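You operate a simulated robot arm through the tools that you are given. There is no shell and no other tool. Be economical: measure what you need, move in short steps, check, and stop when the job is done.

Carry out the task below with a simulated robot arm. There is one attempt and no reset: what you move stays moved.

TASK
Load the dressed rod from the yellow tray, try the green ring, pass it or send it back.
Fine: clamp it in the ring gauge rest for the try. Green tray if the ring slides on, else the yellow tray again. Slide back, clamp open.

Only the result counts: the job must be done as asked and must still hold three seconds after the hand-in. Knocking over, shifting, dropping, spilling or breaking anything else fails it.

THE ROBOT
A 6-joint arm with a two-finger parallel gripper, fixed in place. Base frame: the origin is at the foot of the arm, x ahead of it, y to its left, z up. Units: mm, degrees, N and s.
Its first joint turns from -66.0 to 66.0 degrees. Payload 2.7 kg.
The tool frame sits at the grasp point between the pads (the TCP): z along the fingers, y along the line on which they close. The tips reach 23 mm beyond it. The gripper opens to 94 mm. The fingers are 38 mm wide and 10 mm thick; the gripper's body (54 by 96 mm) begins 39 mm behind the TCP.
Orientation is that of the tool frame in the base frame, as a unit quaternion [w, x, y, z]. With the fingers straight down and closing along the base's y, the tool's x points along the base's -x, its y along +y and its z along -z.

THE INTERFACE
- The arm moves only by the tool play_rows. Its argument "commands" is a list of rows, each a list of 6 numbers: the shift along the tool's x, y, z in mm, then the turn, a rotation vector about the tool's x, y, z in degrees. In form: [[x, y, z, rx, ry, rz], ...]. A call has 1 to 10 rows; each row is the pose to reach, as a shift and turn from the pose commanded when the call began, along the tool's axes at that moment. "grip" is the finger opening in mm, from 0 to 94, set as the call begins (left out, the last holds). A row lasts 0.2 s, in which the tool goes at most 50 mm and 8.6 degrees; a call with a longer step from one row to the next is refused whole, and so is a gripper value outside its range. A pose out of reach is approached as far as the arm can. The call stops where the force on the tool passes 90 N (or 10 N more than at its start, if that is more) or the arm is blocked; 0.2 s more then pass. The fingers move at their own pace (about 45 mm/s each) and stop on an object; they squeeze with about 33 N. The grip force told is the motor's: it shows also when the fingers shut on nothing. Time passes only in rows, and 0.2 s behind the last, so rows that repeat a pose let the fingers close. The reply holds the time, the measured pose of the TCP, the force on the tool along the base axes, the opening and the grip force, in the units named above and with some noise, with the torque about the TCP (base axes, N m) and any sound that the robot's microphone picked up, and new pictures: "show" is both (left out), scene, wrist or none.
- Cameras (640 x 400 px; columns grow to the right, rows downward): "scene" is fixed at [84.2, -441.7, 1404.7]; the picture's right is [0.66, -0.75, 0.00], its down [-0.42, -0.37, -0.83] and it looks along [0.62, 0.55, -0.56] (base axes); focal length 214 px, centre (320, 200). "wrist" rides on the gripper at [86, 16, -74] in the tool frame; the picture's right is [-0.18, 0.98, 0.00], its down [-0.58, -0.11, -0.81] and it looks along [-0.79, -0.15, 0.59] (tool axes); focal length 243 px, centre (320, 200). There is no depth. A picture from a camera that has moved, and an enlarged one, comes with that camera's place and axes in the base frame and with its lens.
- zoom(camera, box): a new picture of the part [left, top, right, bottom] of that camera's present view, enlarged. The clock stands still meanwhile.
- sign_off(): hands the job in; it is judged then, once.

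Work in short steps. Places have to be worked out from the pictures, the camera data and where the tool is seen: move nearer, look again, correct. Check each grasp and each placing, and mend what went wrong. You have 120 turns and 200 pictures in all, those below and enlarged ones among them. Open the gripper and draw the arm clear of the work before you hand the job in, unless the task says otherwise; then end with one line.

The tools are called after "Call:" as name(argument=value, ...) on one line, values as JSON. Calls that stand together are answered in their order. play_rows: Moves the arm, as the interface text tells. Its arguments: {"type":"object","properties":{"commands":{"type":"array","items":{"type":"array","items":{"type":"number"}}},"grip":{"type":"number"},"show":{"type":"string","enum":["both","scene","wrist","none"]}},"required":["commands"]} The other tools are called the same way: zoom (camera, box) takes an enlarged picture of a part of a camera's view; sign_off () hands the job in.

At the start:

```text
t: 0.0
position: [291.2, -31.2, 1352.8]
tool_rot: [0.0, 0.0, 1.0, 0.0]
ft_force: [-0.4, -0.6, -0.4]
wrist_torque: [0.02, 0.01, -0.03]
finger_gap: 94.1
gripper_force: 0.0
```

scene: 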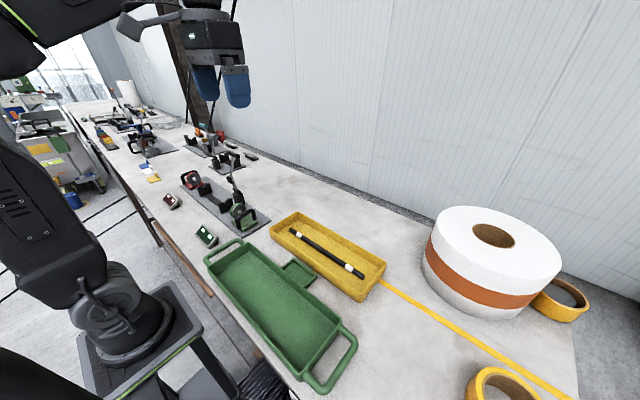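
wrist: 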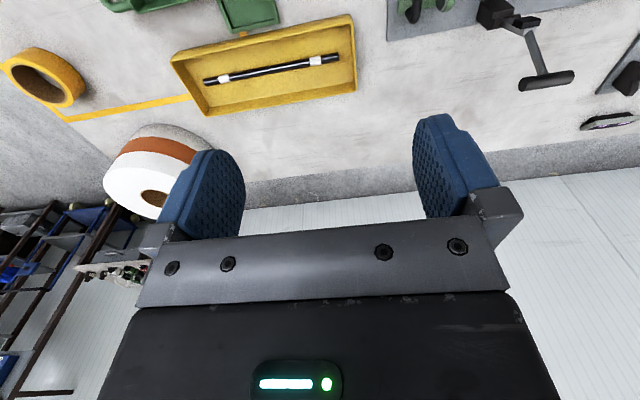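

The pictures show the trays and a fixture line on the bench. I'll enlarge the fixture areas to understand them before moving.

Call:
zoom(camera="scene", box=[140, 150, 300, 250])

Call:
zoom(camera="scene", box=[60, 80, 280, 217])

Call:
zoom(camera="scene", box=[190, 190, 400, 321])

Call:
zoom(camera="wrist", box=[380, 0, 640, 162])

```text
4.00 times, centred on (220, 200) of scene
camera zoom: at [84.2, -441.7, 1404.7], right [0.66, -0.75, 0.0], down [-0.42, -0.37, -0.83], along [0.62, 0.55, -0.56], focal length 858 px, centre (720, 200)
```

zoom: 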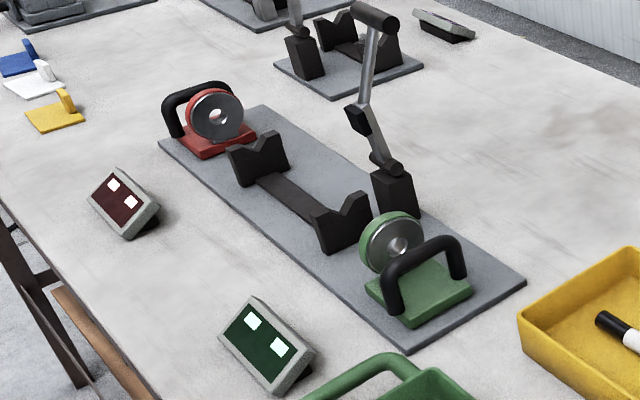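

```text
2.91 times, centred on (170, 148) of scene
camera zoom: at [84.2, -441.7, 1404.7], right [0.66, -0.75, 0.0], down [-0.42, -0.37, -0.83], along [0.62, 0.55, -0.56], focal length 624 px, centre (756, 350)
```

zoom: 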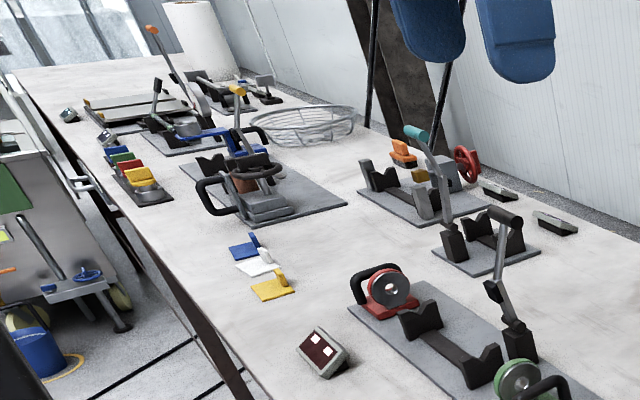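

```text
3.05 times, centred on (295, 256) of scene
camera zoom: at [84.2, -441.7, 1404.7], right [0.66, -0.75, 0.0], down [-0.42, -0.37, -0.83], along [0.62, 0.55, -0.56], focal length 654 px, centre (396, 31)
```

zoom: 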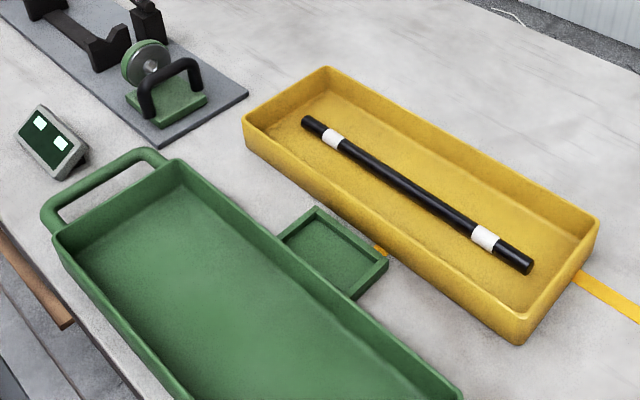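

```text
2.46 times, centred on (510, 81) of wrist
camera zoom: at [205.0, -15.6, 1428.5], right [0.18, 0.98, 0.0], down [0.58, -0.11, 0.81], along [0.79, -0.15, -0.59], focal length 597 px, centre (-148, 493)
```

zoom: 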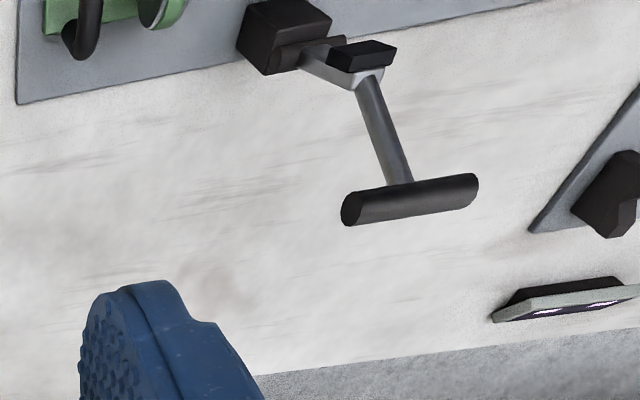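

The rod measures about 265 mm along y at x≈412, z≈940. The gauge rest runs along y at x≈335, with V-blocks near y≈240 and 400 and the green ring near y≈155. I'll move across for a closer look at the rest.

Call:
play_rows(commands=[[20, 40, 0, 0, 0, 0], [40, 80, 0, 0, 0, 0], [60, 120, 0, 0, 0, 0], [80, 160, 0, 0, 0, 0], [100, 200, 0, 0, 0, 0], [120, 240, 0, 0, 0, 0], [130, 270, 0, 0, 0, 0]])

```text
t: 1.6
position: [169.3, 234.2, 1354.8]
tool_rot: [-0.001, 0.0, 1.0, 0.0]
ft_force: [-1.2, -0.5, -1.0]
wrist_torque: [-0.04, 0.01, -0.01]
finger_gap: 93.8
gripper_force: 0.0
out of reach, approached as far as the arm can: row 7
camera wrist: at [82.8, 249.9, 1428.8], right [0.18, 0.98, 0.0], down [0.58, -0.11, 0.81], along [0.79, -0.15, -0.59], focal length 243 px, centre (320, 200)
```

scene: 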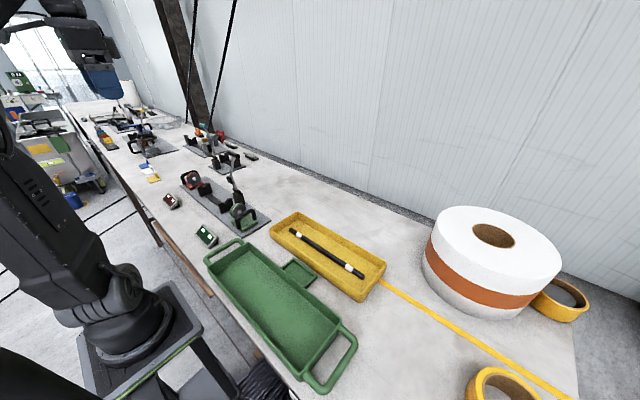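
wrist: 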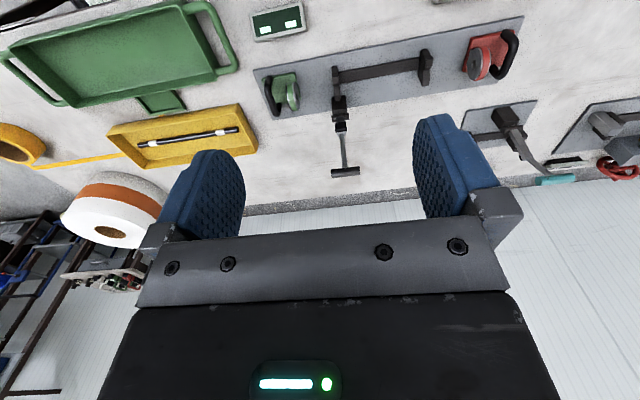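

Call:
zoom(camera="wrist", box=[240, 0, 540, 188])

Call:
zoom(camera="wrist", box=[245, 50, 405, 150])

Call:
zoom(camera="scene", box=[176, 160, 276, 222])

```text
2.13 times, centred on (390, 94) of wrist
camera zoom: at [82.8, 249.9, 1428.8], right [0.18, 0.98, 0.0], down [0.58, -0.11, 0.81], along [0.79, -0.15, -0.59], focal length 516 px, centre (171, 426)
```

zoom: 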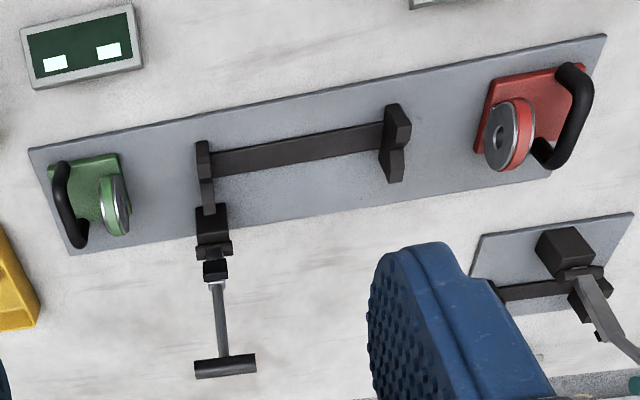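

```text
4.00 times, centred on (325, 100) of wrist
camera zoom: at [82.8, 249.9, 1428.8], right [0.18, 0.98, 0.0], down [0.58, -0.11, 0.81], along [0.79, -0.15, -0.59], focal length 970 px, centre (300, 600)
```

zoom: 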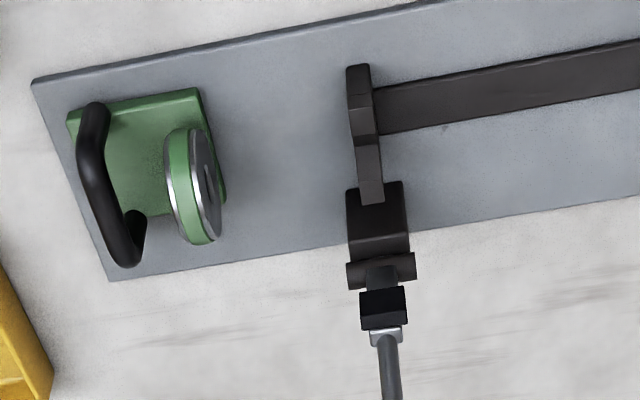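

```text
6.40 times, centred on (226, 191) of scene
camera zoom: at [84.2, -441.7, 1404.7], right [0.66, -0.75, 0.0], down [-0.42, -0.37, -0.83], along [0.62, 0.55, -0.56], focal length 1373 px, centre (922, 258)
```

zoom: 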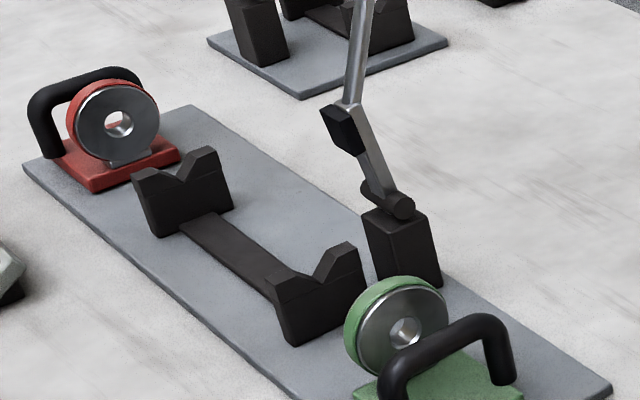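

The rest lies along y at x≈333, with V-notches at z≈962 and y≈236 and 400. The clamp is beside the low-y V and its lever swings toward −x. The ring axis is about (338, 154, 966) and its handle bar runs along x. I'll go back over the yellow tray while turning the tool 90° so the fingers close across the rod.

Call:
play_rows(commands=[[-16, -39, 0, 0, 0, 8.5], [-32, -78, 0, 0, 0, 17], [-48, -117, 0, 0, 0, 25.5], [-64, -156, 0, 0, 0, 34], [-80, -195, 0, 0, 0, 42.5], [-96, -234, 0, 0, 0, 51], [-112, -273, 0, 0, 0, 59.5], [-128, -312, 0, 0, 0, 68], [-144, -351, 0, 0, 0, 76.5], [-160, -390, 0, 0, 0, 85]])

```text
t: 3.8
position: [328.8, -156.0, 1349.9]
tool_rot: [0.002, 0.676, 0.736, 0.0]
ft_force: [-0.3, 0.3, 0.7]
wrist_torque: [0.0, -0.02, 0.01]
finger_gap: 93.9
gripper_force: 0.0
camera wrist: at [337.1, -67.8, 1426.2], right [0.99, -0.1, 0.0], down [-0.06, -0.59, 0.81], along [-0.08, -0.8, -0.59], focal length 243 px, centre (320, 200)
```

scene: 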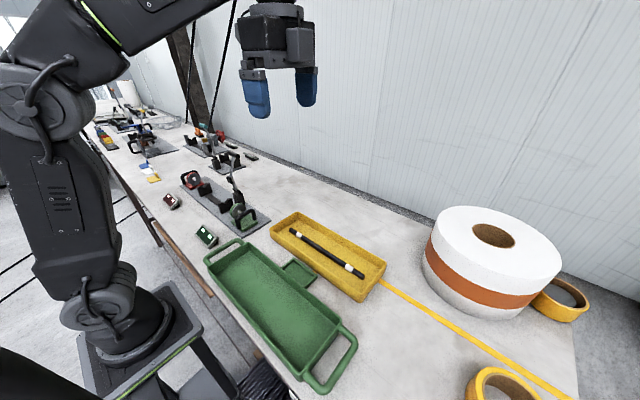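
wrist: 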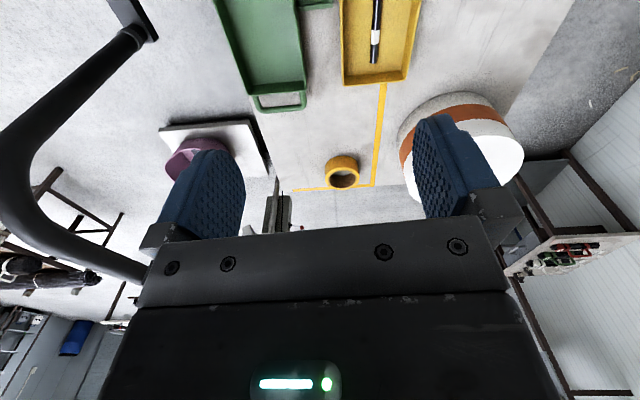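

Tool is nearly aligned. I'll finish the turn and descend to about 200 mm above the rod.

Call:
play_rows(commands=[[-3, 17, 40, 0, 0, 1], [-6, 34, 80, 0, 0, 2], [-9, 51, 120, 0, 0, 3], [-12, 68, 160, 0, 0, 4], [-14, 83, 200, 0, 0, 4.9]])

```text
t: 5.0
position: [414.5, -162.1, 1153.0]
tool_rot: [0.0, 0.706, 0.708, 0.001]
ft_force: [-0.3, -0.3, -0.1]
wrist_torque: [0.01, -0.02, -0.01]
finger_gap: 93.9
gripper_force: 0.0
camera wrist: at [430.0, -75.3, 1228.0], right [0.98, -0.18, 0.0], down [-0.11, -0.58, 0.81], along [-0.15, -0.79, -0.59], focal length 243 px, centre (320, 200)
```

scene: 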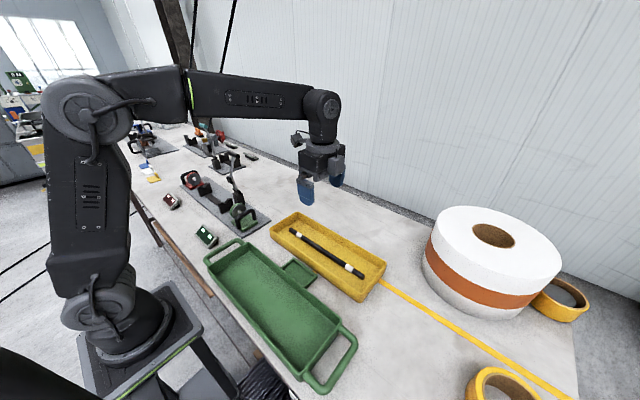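
wrist: 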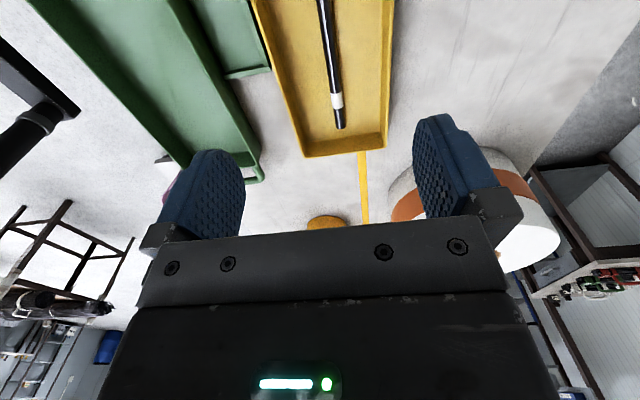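

Rod axis is at x≈417.5 and its centre at y≈-163. I narrow the fingers to 45 to clear the tray walls and go down to z≈1000.

Call:
play_rows(commands=[[0, 3, 0, 0, 0, 0], [0, 3, 40, 0, 0, 0], [0, 3, 80, 0, 0, 0], [0, 3, 120, 0, 0, 0], [0, 3, 153, 0, 0, 0], [0, 3, 153, 0, 0, 0]], grip=45)

```text
t: 6.4
position: [417.5, -162.9, 1000.9]
tool_rot: [0.001, 0.706, 0.708, 0.0]
ft_force: [1.0, 0.6, 0.9]
wrist_torque: [0.0, 0.02, 0.02]
finger_gap: 44.9
gripper_force: 0.1
camera wrist: at [433.1, -75.7, 1075.9], right [0.98, -0.18, 0.0], down [-0.11, -0.58, 0.81], along [-0.15, -0.79, -0.59], focal length 243 px, centre (320, 200)
```

scene: 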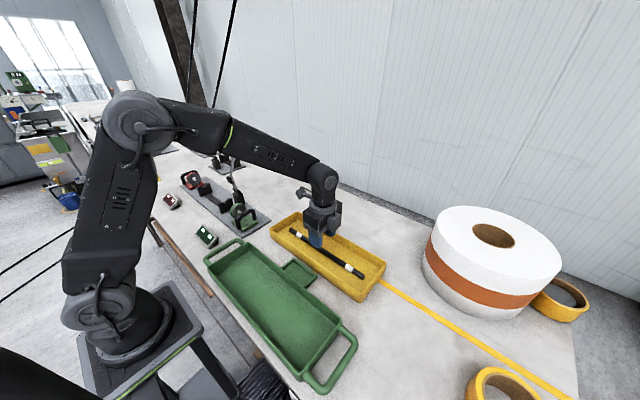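
wrist: 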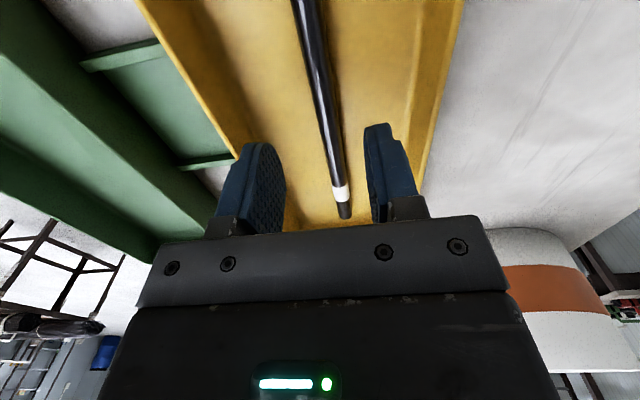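

Rod centre seems to be at z≈936, x≈418. I descend to 956, and look.

Call:
play_rows(commands=[[0, 1, 20, 0, 0, 0], [0, 1, 36, 0, 0, 0], [0, 1, 45, 0, 0, 0], [0, 1, 45, 0, 0, 0]], show="wrist")

Call:
zoom(camera="scene", box=[260, 190, 400, 278])

```text
t: 7.4
position: [417.8, -163.3, 956.0]
tool_rot: [0.0, 0.707, 0.708, 0.0]
ft_force: [0.0, 0.9, 0.4]
wrist_torque: [0.01, -0.01, 0.0]
finger_gap: 44.8
gripper_force: 0.0
camera wrist: at [433.7, -76.4, 1030.6], right [0.98, -0.18, 0.0], down [-0.11, -0.58, 0.81], along [-0.15, -0.79, -0.59], focal length 243 px, centre (320, 200)
```

wrist: 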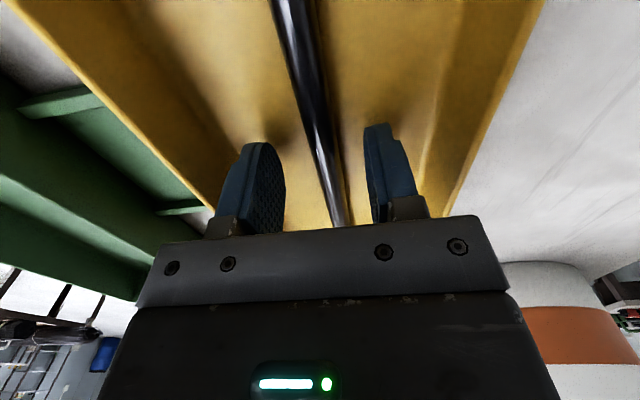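

```text
4.55 times, centred on (330, 234) of scene
camera zoom: at [84.2, -441.7, 1404.7], right [0.66, -0.75, 0.0], down [-0.42, -0.37, -0.83], along [0.62, 0.55, -0.56], focal length 975 px, centre (274, 46)
```

zoom: 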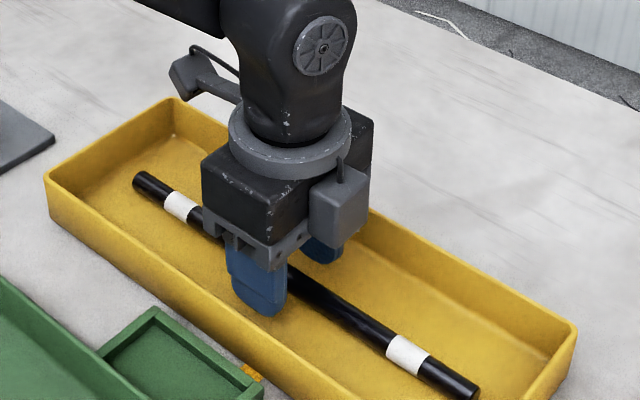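

Fingers straddle the rod with no contact. I go 4 mm lower and then close.

Call:
play_rows(commands=[[0, 0, 2, 0, 0, 0], [0, 0, 4, 0, 0, 0]], show="none")

Call:
play_rows(commands=[[0, 0, 0, 0, 0, 0], [0, 0, 0, 0, 0, 0], [0, 0, 0, 0, 0, 0], [0, 0, 0, 0, 0, 0]], grip=0, show="wrist")

```text
t: 8.0
position: [417.2, -162.7, 950.7]
tool_rot: [0.0, 0.706, 0.708, 0.001]
ft_force: [0.3, -0.3, -1.1]
wrist_torque: [-0.04, 0.0, 0.02]
finger_gap: 44.6
gripper_force: 0.0
```

```text
t: 9.0
position: [417.1, -162.7, 952.0]
tool_rot: [0.0, 0.707, 0.708, 0.0]
ft_force: [0.2, -0.5, -0.1]
wrist_torque: [0.07, -0.03, 0.01]
finger_gap: 13.6
gripper_force: 32.9
camera wrist: at [433.7, -76.3, 1026.5], right [0.98, -0.18, 0.0], down [-0.11, -0.58, 0.81], along [-0.15, -0.79, -0.59], focal length 243 px, centre (320, 200)
```

wrist: 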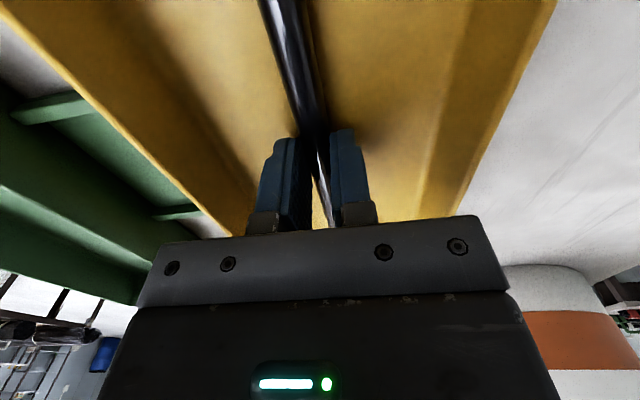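

Grip holds at 13.6 mm. Lift.

Call:
play_rows(commands=[[0, 0, -15, 0, 0, 0], [0, 0, -40, 0, 0, 0], [0, 0, -80, 0, 0, 0], [0, 0, -120, 0, 0, 0], [0, 0, -150, 0, 0, 0], [0, 0, -150, 0, 0, 0]])

Call:
zoom(camera="scene", box=[260, 120, 420, 220])

```text
t: 10.4
position: [417.1, -163.3, 1101.9]
tool_rot: [0.0, 0.707, 0.708, 0.0]
ft_force: [0.0, -0.5, 0.2]
wrist_torque: [0.01, 0.03, 0.01]
finger_gap: 13.9
gripper_force: 32.7
camera wrist: at [433.3, -76.5, 1176.9], right [0.98, -0.18, 0.0], down [-0.11, -0.58, 0.81], along [-0.15, -0.79, -0.59], focal length 243 px, centre (320, 200)
```

scene: 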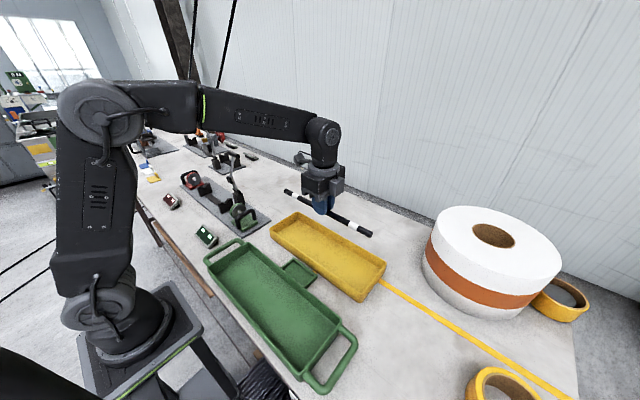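
wrist: 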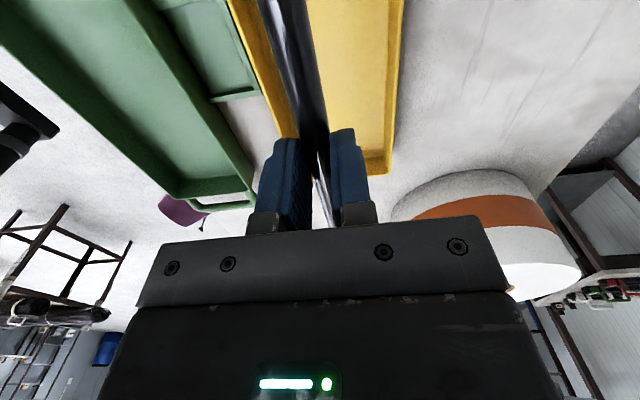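

```text
4.00 times, centred on (340, 170) of scene
camera zoom: at [84.2, -441.7, 1404.7], right [0.66, -0.75, 0.0], down [-0.42, -0.37, -0.83], along [0.62, 0.55, -0.56], focal length 858 px, centre (240, 320)
```

zoom: 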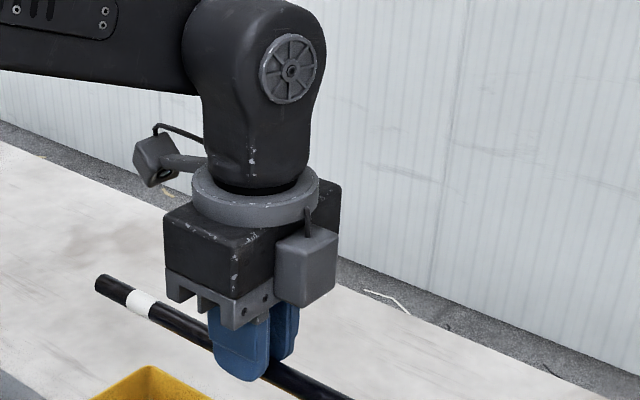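

The rod is held level. I carry it high (z≈1250) over to the rest, passing above the clamp lever.

Call:
play_rows(commands=[[45, -8.7, -16, 0, 0, 0], [90, -17.4, -32, 0, 0, 0], [135, -26, -48, 0, 0, 0], [180, -34.8, -64, 0, 0, 0], [225, -43.5, -80, 0, 0, 0], [270, -52, -96, 0, 0, 0], [315, -61, -112, 0, 0, 0], [360, -69.6, -128, 0, 0, 0], [405, -78, -144, 0, 0, 0], [450, -84, -150, 0, 0, 0]])

```text
t: 12.6
position: [332.8, 287.6, 1252.1]
tool_rot: [0.0, 0.707, 0.708, 0.0]
ft_force: [-0.2, -0.1, -0.5]
wrist_torque: [0.01, -0.05, -0.01]
finger_gap: 13.8
gripper_force: 32.6
camera wrist: at [349.1, 374.1, 1326.5], right [0.98, -0.18, 0.0], down [-0.11, -0.58, 0.81], along [-0.15, -0.79, -0.59], focal length 243 px, centre (320, 200)
```

scene: 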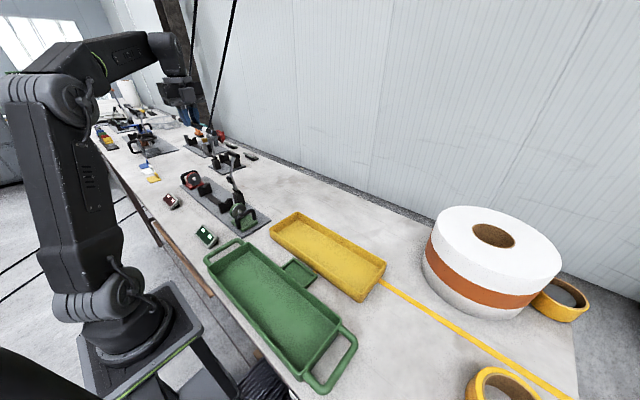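
wrist: 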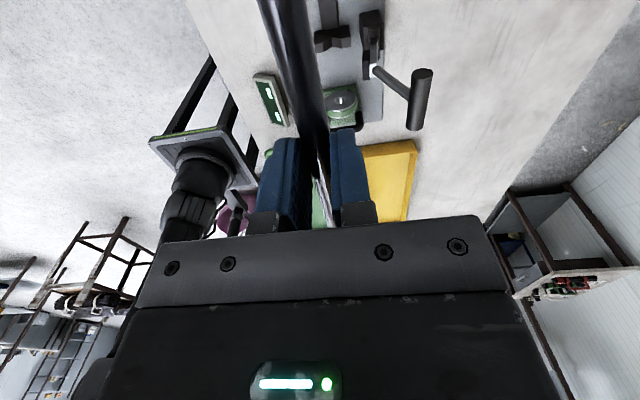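

Call:
zoom(camera="wrist", box=[240, 0, 440, 125])

Call:
zoom(camera="scene", box=[140, 70, 280, 158])

```text
3.20 times, centred on (340, 62) of wrist
camera zoom: at [349.1, 374.1, 1326.5], right [0.98, -0.18, 0.0], down [-0.11, -0.58, 0.81], along [-0.15, -0.79, -0.59], focal length 776 px, centre (256, 640)
```

zoom: 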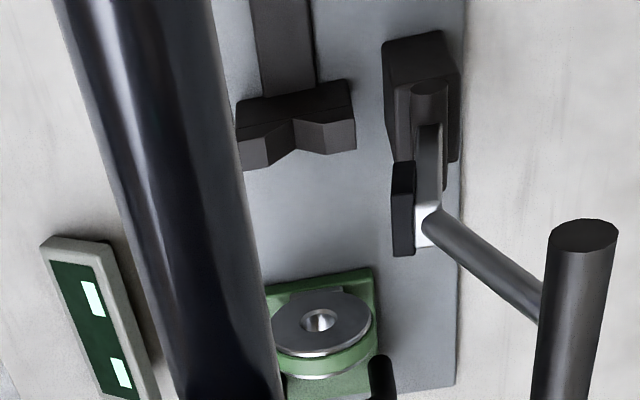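

```text
4.55 times, centred on (210, 114) of scene
camera zoom: at [84.2, -441.7, 1404.7], right [0.66, -0.75, 0.0], down [-0.42, -0.37, -0.83], along [0.62, 0.55, -0.56], focal length 975 px, centre (820, 591)
```

zoom: 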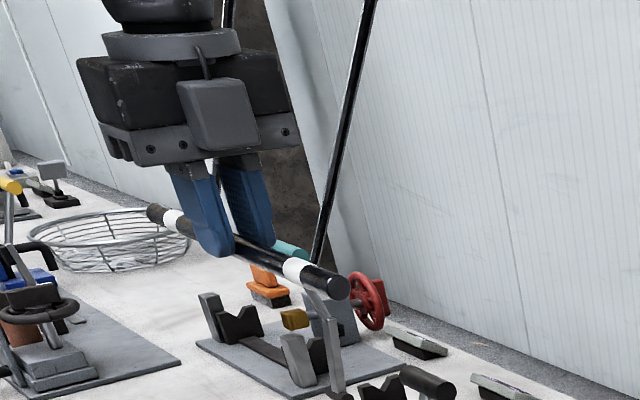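

Rest axis looks to be at x≈338.5, consistent with the ring bore at (338.3, 154). I descend to z≈1060 at y=320.

Call:
play_rows(commands=[[16, 3, 20, 0, 0, 0], [32.4, 5.7, 40, 0, 0, 0], [32.4, 5.7, 85, 0, 0, 0], [32.4, 5.7, 130, 0, 0, 0], [32.4, 5.7, 170, 0, 0, 0], [32.4, 5.7, 192, 0, 0, 0]])

Call:
zoom(camera="scene", box=[160, 130, 288, 210])

Call:
zoom(camera="wrist", box=[220, 0, 460, 150])

```text
t: 14.0
position: [338.3, 319.7, 1059.5]
tool_rot: [0.0, 0.706, 0.708, -0.001]
ft_force: [-0.1, 0.1, -1.0]
wrist_torque: [-0.01, 0.02, -0.01]
finger_gap: 14.0
gripper_force: 33.2
camera wrist: at [354.6, 406.7, 1134.6], right [0.98, -0.18, 0.0], down [-0.11, -0.58, 0.81], along [-0.15, -0.79, -0.59], focal length 243 px, centre (320, 200)
```

scene: 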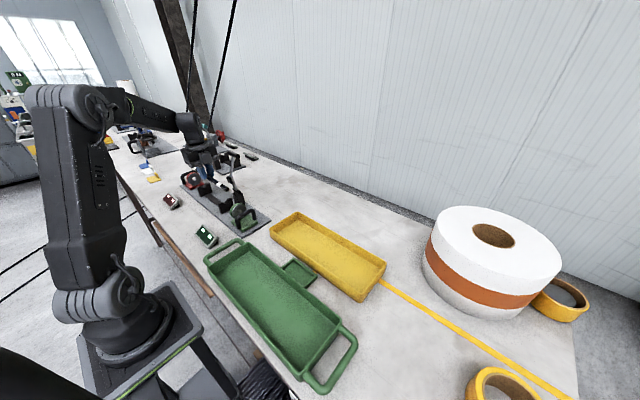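
wrist: 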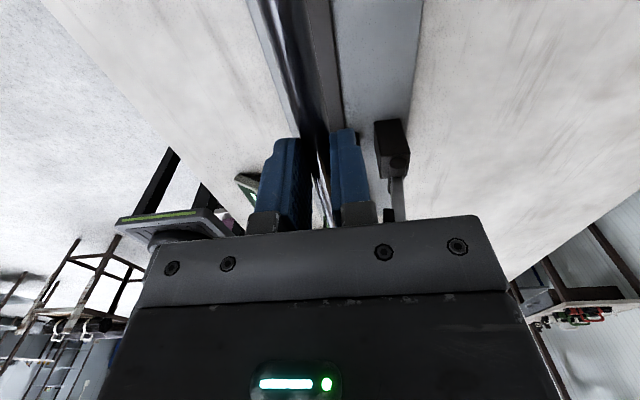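

```text
5.00 times, centred on (224, 170) of scene
camera zoom: at [84.3, -441.7, 1404.7], right [0.66, -0.75, 0.0], down [-0.42, -0.37, -0.83], along [0.62, 0.55, -0.56], focal length 1072 px, centre (800, 350)
```

zoom: 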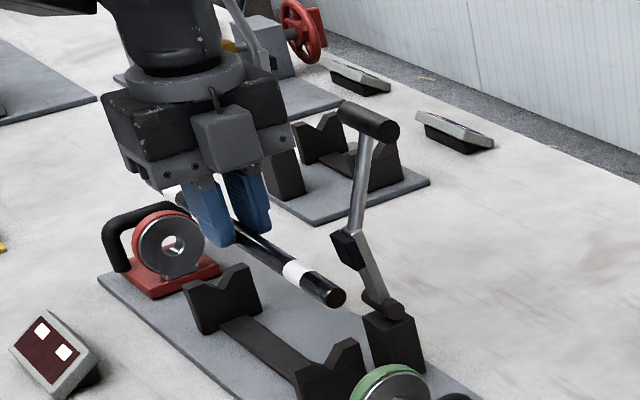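

```text
2.67 times, centred on (340, 75) of wrist
camera zoom: at [354.6, 406.7, 1134.6], right [0.98, -0.18, 0.0], down [-0.11, -0.58, 0.81], along [-0.15, -0.79, -0.59], focal length 647 px, centre (267, 533)
```

zoom: 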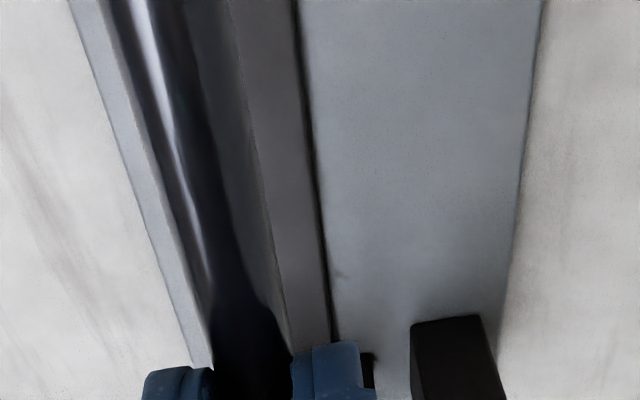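

Rod is lined up over the Vs. I descend to z≈995 and check.

Call:
play_rows(commands=[[0, 0, 20, 0, 0, 0], [0, 0, 40, 0, 0, 0], [0, 0, 55, 0, 0, 0], [0, 0, 65, 0, 0, 0]], show="wrist")

Call:
zoom(camera="scene", box=[176, 150, 272, 210])

```text
t: 15.0
position: [338.7, 319.9, 994.1]
tool_rot: [0.0, 0.706, 0.708, 0.0]
ft_force: [0.4, -0.7, 0.2]
wrist_torque: [-0.02, -0.03, 0.0]
finger_gap: 14.0
gripper_force: 32.9
camera wrist: at [354.9, 406.5, 1069.0], right [0.98, -0.18, 0.0], down [-0.11, -0.58, 0.81], along [-0.15, -0.79, -0.59], focal length 243 px, centre (320, 200)
```

wrist: 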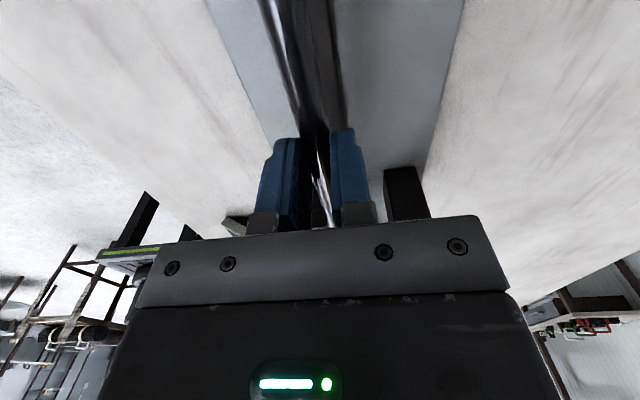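

```text
6.67 times, centred on (224, 180) of scene
camera zoom: at [84.3, -441.7, 1404.7], right [0.66, -0.75, 0.0], down [-0.42, -0.37, -0.83], along [0.62, 0.55, -0.56], focal length 1430 px, centre (960, 333)
```

zoom: 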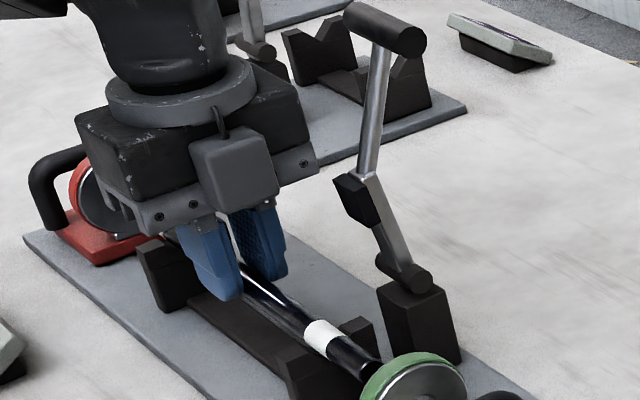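

The rod is just above the V-notches. I lower in small steps watching the force.

Call:
play_rows(commands=[[0, 0, 3, 0, 0, 0], [0, 0, 6, 0, 0, 0], [0, 0, 9, 0, 0, 0]], show="none")

Call:
play_rows(commands=[[0, 0, 2, 0, 0, 0], [0, 0, 4, 0, 0, 0]], show="none")

```text
t: 15.8
position: [339.6, 319.5, 988.7]
tool_rot: [0.0, 0.706, 0.708, 0.004]
ft_force: [2.6, -2.4, 29.5]
wrist_torque: [-0.01, -0.05, -0.14]
finger_gap: 14.7
gripper_force: 33.3
```

```text
t: 16.4
position: [339.5, 320.4, 984.5]
tool_rot: [0.0, 0.706, 0.708, 0.005]
ft_force: [6.0, -1.4, 30.4]
wrist_torque: [0.02, -0.1, -0.2]
finger_gap: 13.8
gripper_force: 33.0
```

Contact at about z 988 and the rod then slips up a little in the pads, so it seems seated. I'll look before releasing.

Call:
zoom(camera="scene", box=[190, 165, 262, 210])

Call:
zoom(camera="wrist", box=[200, 0, 460, 162])

```text
8.89 times, centred on (226, 188) of scene
camera zoom: at [84.1, -442.0, 1404.6], right [0.66, -0.75, 0.0], down [-0.42, -0.37, -0.83], along [0.62, 0.55, -0.56], focal length 1906 px, centre (1156, 311)
```

zoom: 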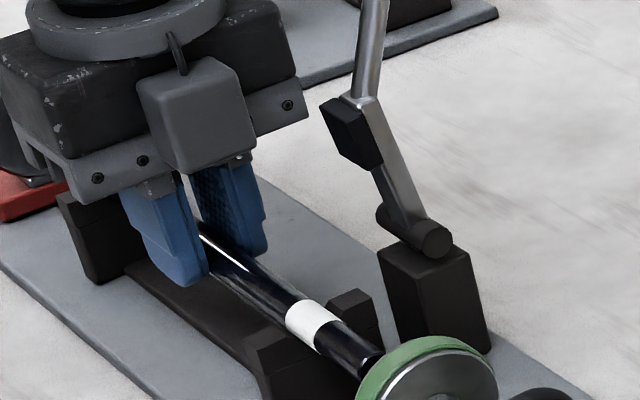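

```text
2.46 times, centred on (330, 81) of wrist
camera zoom: at [355.3, 406.4, 1059.7], right [0.98, -0.18, 0.01], down [-0.11, -0.59, 0.8], along [-0.14, -0.79, -0.6], focal length 597 px, centre (295, 493)
```

zoom: 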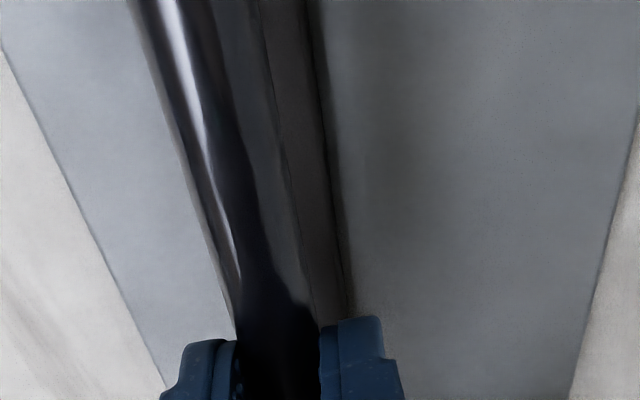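

The rod appears seated in both Vs. I open the fingers slightly to let it settle, then rise.

Call:
play_rows(commands=[[0, 0, 0, 0, 0, 0], [0, 0, 0, 0, 0, 0], [0, 0, 0, 0, 0, 0]], grip=34, show="none")

Call:
play_rows(commands=[[0, 0, -20, 0, 0, 0], [0, 0, -60, 0, 0, 0], [0, 0, -105, 0, 0, 0], [0, 0, -150, 0, 0, 0], [0, 0, -195, 0, 0, 0], [0, 0, -240, 0, 0, 0]])

Call:
zoom(camera="scene", box=[176, 150, 272, 210])

Call:
zoom(camera="wrist", box=[240, 0, 480, 150])

```text
t: 17.2
position: [337.8, 318.5, 981.1]
tool_rot: [0.0, 0.706, 0.708, 0.0]
ft_force: [-0.4, -0.6, -0.2]
wrist_torque: [0.0, -0.01, 0.0]
finger_gap: 33.9
gripper_force: 0.1
```

```text
t: 18.6
position: [338.8, 319.3, 1222.0]
tool_rot: [0.001, 0.706, 0.708, 0.0]
ft_force: [0.2, 0.0, -0.8]
wrist_torque: [0.03, 0.02, 0.0]
finger_gap: 34.0
gripper_force: 0.0
camera wrist: at [355.2, 406.1, 1296.6], right [0.98, -0.18, 0.0], down [-0.11, -0.58, 0.81], along [-0.15, -0.79, -0.59], focal length 243 px, centre (320, 200)
```

scene: 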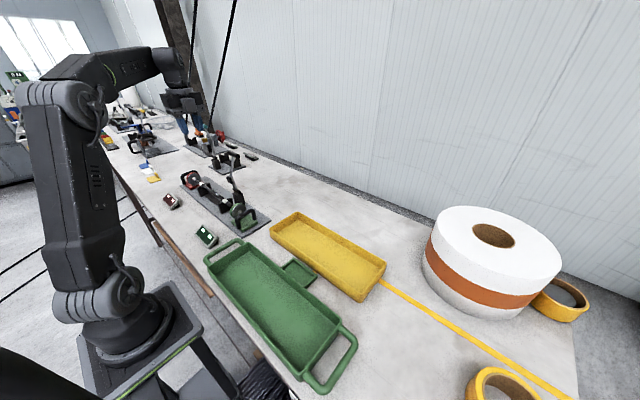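
wrist: 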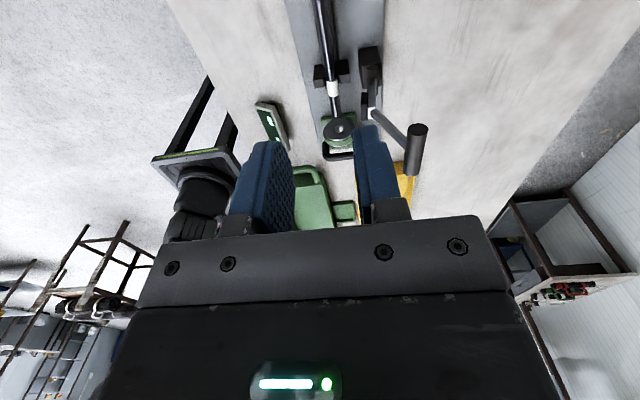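

```text
6.67 times, centred on (224, 180) of scene
camera zoom: at [84.2, -441.7, 1404.7], right [0.66, -0.75, 0.0], down [-0.42, -0.37, -0.83], along [0.62, 0.55, -0.56], focal length 1430 px, centre (960, 333)
```

zoom: 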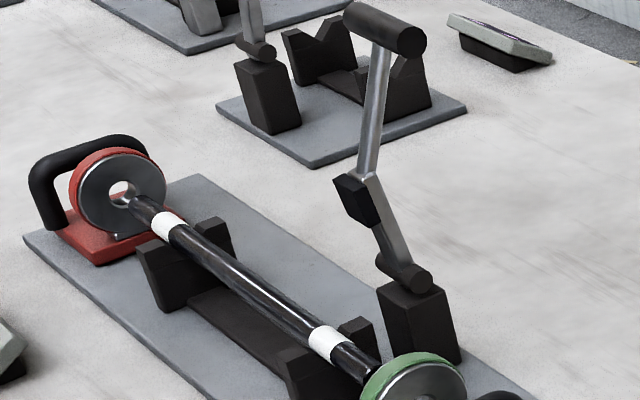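

```text
2.67 times, centred on (360, 75) of wrist
camera zoom: at [355.2, 406.1, 1296.6], right [0.98, -0.18, 0.0], down [-0.11, -0.58, 0.81], along [-0.15, -0.79, -0.59], focal length 647 px, centre (213, 533)
```

zoom: 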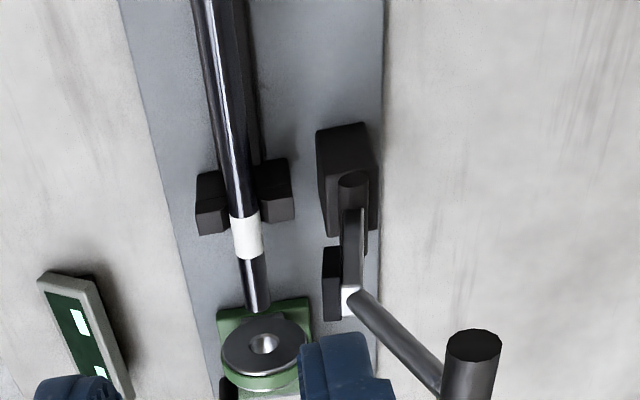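

The rod sits in both Vs, in line with both rings. Next is the clamp. I put its T-bar at about x≈406, y 202–265, z≈1131, with the lever hinged about (391, 986). I position above the bar's +y end.

Call:
play_rows(commands=[[-25, 30, 0, 0, 0, 0], [-57, 67, 0, 0, 0, 0], [-57, 67, 0, 0, 0, 0]], grip=56)

Call:
zoom(camera="scene", box=[180, 90, 308, 170])

```text
t: 19.4
position: [405.2, 262.2, 1222.4]
tool_rot: [0.0, 0.706, 0.708, 0.0]
ft_force: [0.2, 0.0, 0.1]
wrist_torque: [-0.02, 0.01, 0.03]
finger_gap: 55.9
gripper_force: 0.1
camera wrist: at [421.7, 348.5, 1296.5], right [0.98, -0.18, 0.0], down [-0.11, -0.58, 0.81], along [-0.15, -0.79, -0.59], focal length 243 px, centre (320, 200)
```

scene: 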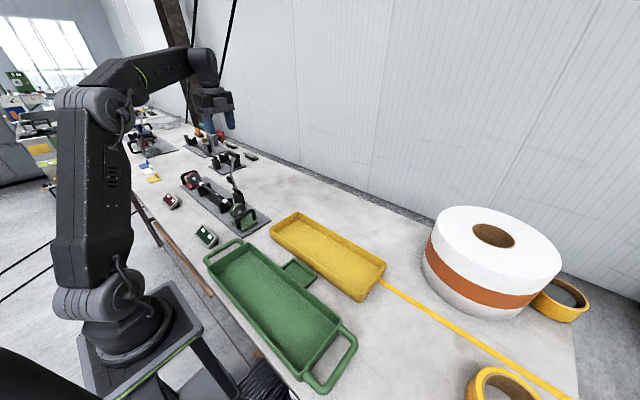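
wrist: 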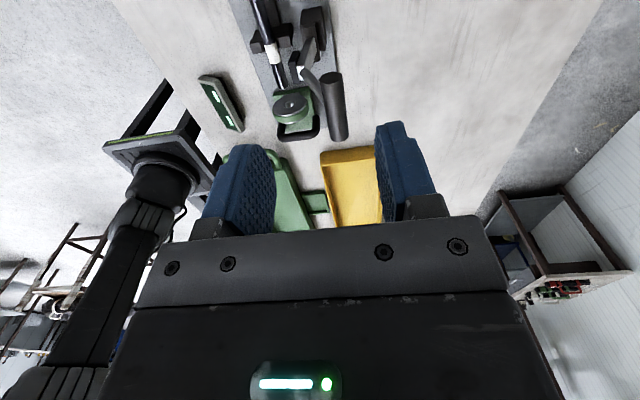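

```text
5.00 times, centred on (244, 130) of scene
camera zoom: at [84.2, -441.7, 1404.7], right [0.66, -0.75, 0.0], down [-0.42, -0.37, -0.83], along [0.62, 0.55, -0.56], focal length 1072 px, centre (700, 550)
```

zoom: 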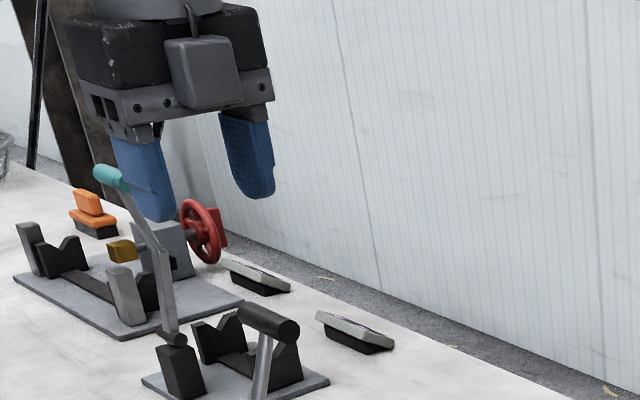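

The bar is at x≈412 with its +y end at y≈263. I lower over it with the fingers straddling it.

Call:
play_rows(commands=[[0, 6.5, 30, 0, 0, 0], [0, 6.5, 60, 0, 0, 0], [0, 6.5, 90, 0, 0, 0]])

Call:
zoom(camera="scene", box=[190, 125, 286, 185])

```text
t: 20.2
position: [412.3, 262.1, 1130.2]
tool_rot: [0.0, 0.706, 0.708, 0.0]
ft_force: [0.2, 0.1, 0.1]
wrist_torque: [0.02, -0.04, 0.01]
finger_gap: 56.2
gripper_force: 0.0
camera wrist: at [428.3, 349.3, 1205.8], right [0.98, -0.18, 0.0], down [-0.11, -0.58, 0.81], along [-0.15, -0.79, -0.59], focal length 243 px, centre (320, 200)
```

scene: 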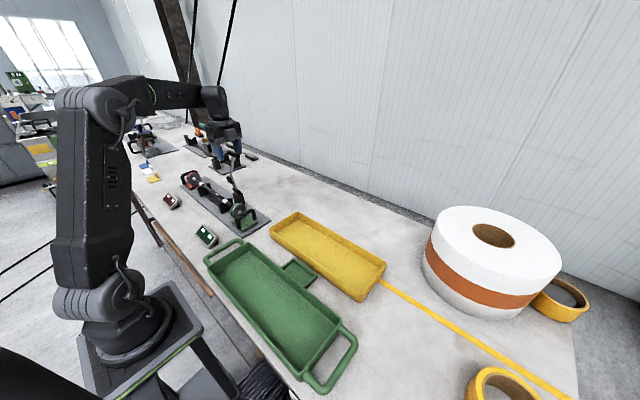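
wrist: 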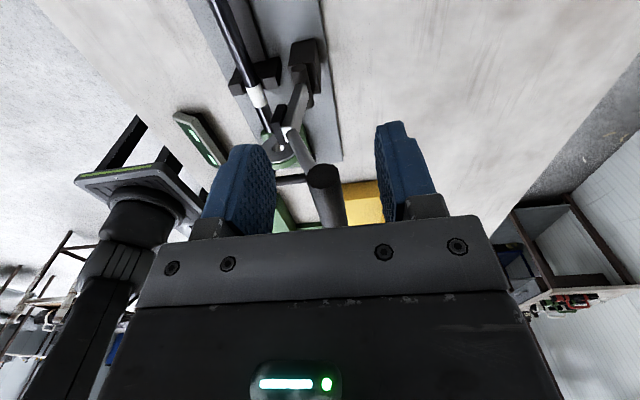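

```text
6.67 times, centred on (238, 155) of scene
camera zoom: at [84.2, -441.7, 1404.7], right [0.66, -0.75, 0.0], down [-0.42, -0.37, -0.83], along [0.62, 0.55, -0.56], focal length 1430 px, centre (867, 500)
```

zoom: 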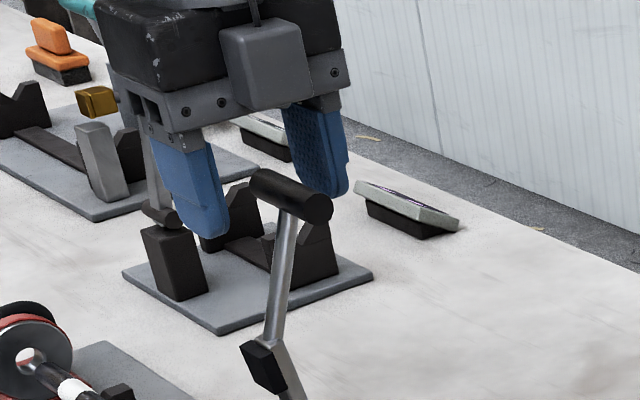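

The bar end lies between the fingers, so I close on it.

Call:
play_rows(commands=[[0, 0, 0, 0, 0, 0], [0, 0, 0, 0, 0, 0], [0, 0, 0, 0, 0, 0], [0, 0, 0, 0, 0, 0]], grip=0)

Call:
zoom(camera="scene", box=[190, 135, 286, 195])

```text
t: 21.2
position: [411.7, 263.0, 1130.6]
tool_rot: [0.0, 0.707, 0.708, -0.001]
ft_force: [0.6, -0.1, 0.2]
wrist_torque: [0.04, -0.01, -0.15]
finger_gap: 16.5
gripper_force: 45.1
camera wrist: at [428.4, 349.2, 1206.1], right [0.98, -0.18, 0.0], down [-0.11, -0.58, 0.81], along [-0.15, -0.79, -0.59], focal length 243 px, centre (320, 200)
```

scene: 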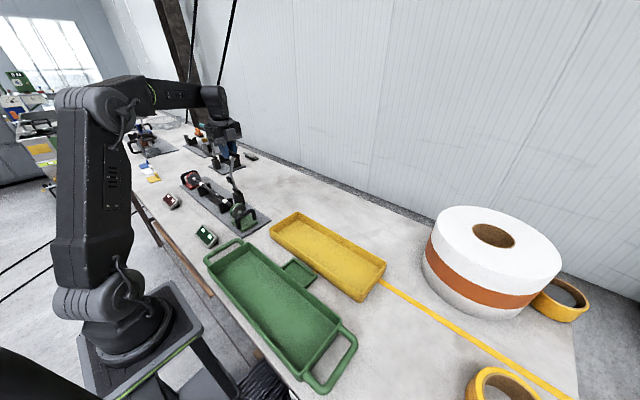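
wrist: 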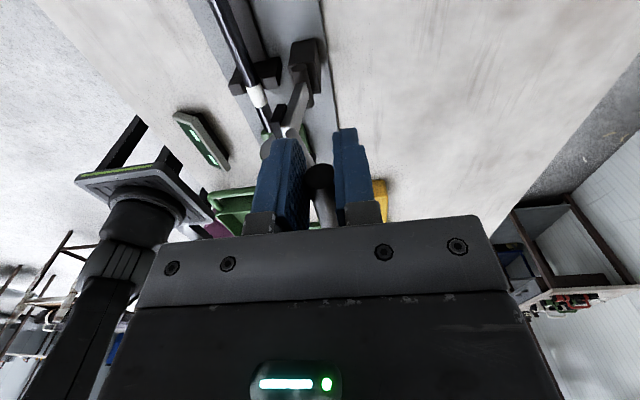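

```text
6.67 times, centred on (238, 165) of scene
camera zoom: at [84.2, -441.7, 1404.7], right [0.66, -0.75, 0.0], down [-0.42, -0.37, -0.83], along [0.62, 0.55, -0.56], focal length 1430 px, centre (867, 433)
```

zoom: 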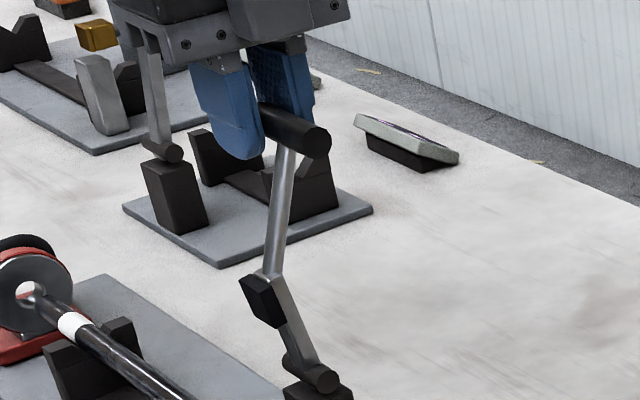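

Grip on the bar is good (16.5 mm). I start swinging the lever toward −x along an arc about the estimated hinge, and check the force.

Call:
play_rows(commands=[[0, -10.8, -1.2, 0, 0, 0], [0, -23.5, -1.6, 0, 0, 0], [0, -36.2, -0.8, 0, 0, 0], [0, -48.8, 1.1, 0, 0, 0]])

Call:
zoom(camera="scene", box=[180, 145, 276, 205])

```text
t: 22.2
position: [364.1, 262.2, 1129.6]
tool_rot: [0.001, 0.707, 0.707, 0.0]
ft_force: [2.5, -2.3, 7.3]
wrist_torque: [0.2, -0.46, -0.15]
finger_gap: 16.6
gripper_force: 44.7
camera wrist: at [379.4, 349.2, 1205.6], right [0.98, -0.18, 0.0], down [-0.11, -0.58, 0.81], along [-0.15, -0.79, -0.59], focal length 243 px, centre (320, 200)
```

scene: 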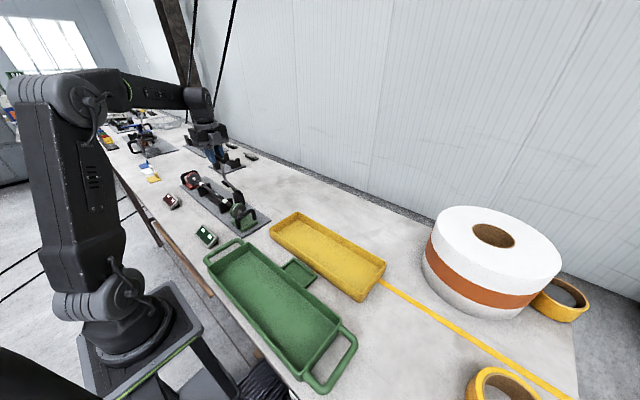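
wrist: 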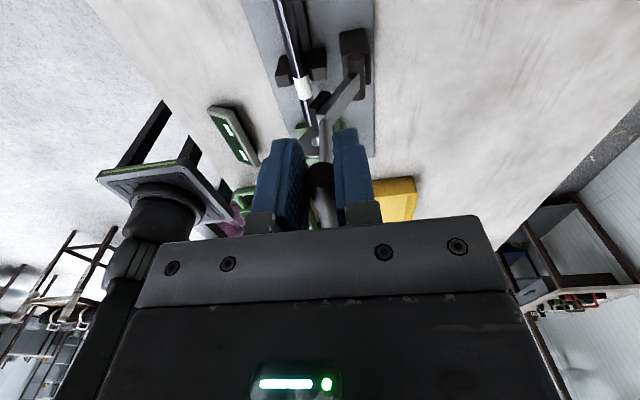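

```text
6.67 times, centred on (228, 175) of scene
camera zoom: at [84.2, -441.8, 1404.7], right [0.66, -0.75, 0.0], down [-0.42, -0.37, -0.83], along [0.62, 0.55, -0.56], focal length 1430 px, centre (933, 367)
```

zoom: 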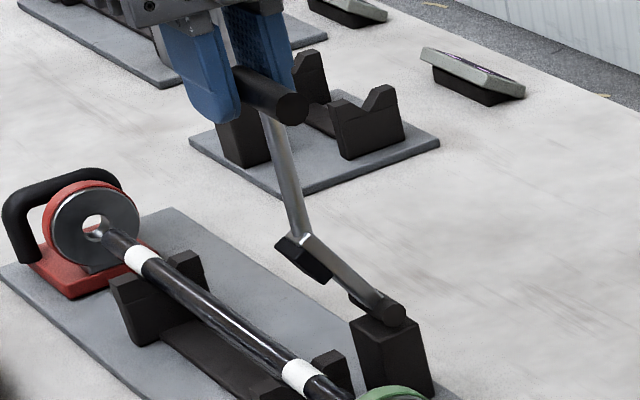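

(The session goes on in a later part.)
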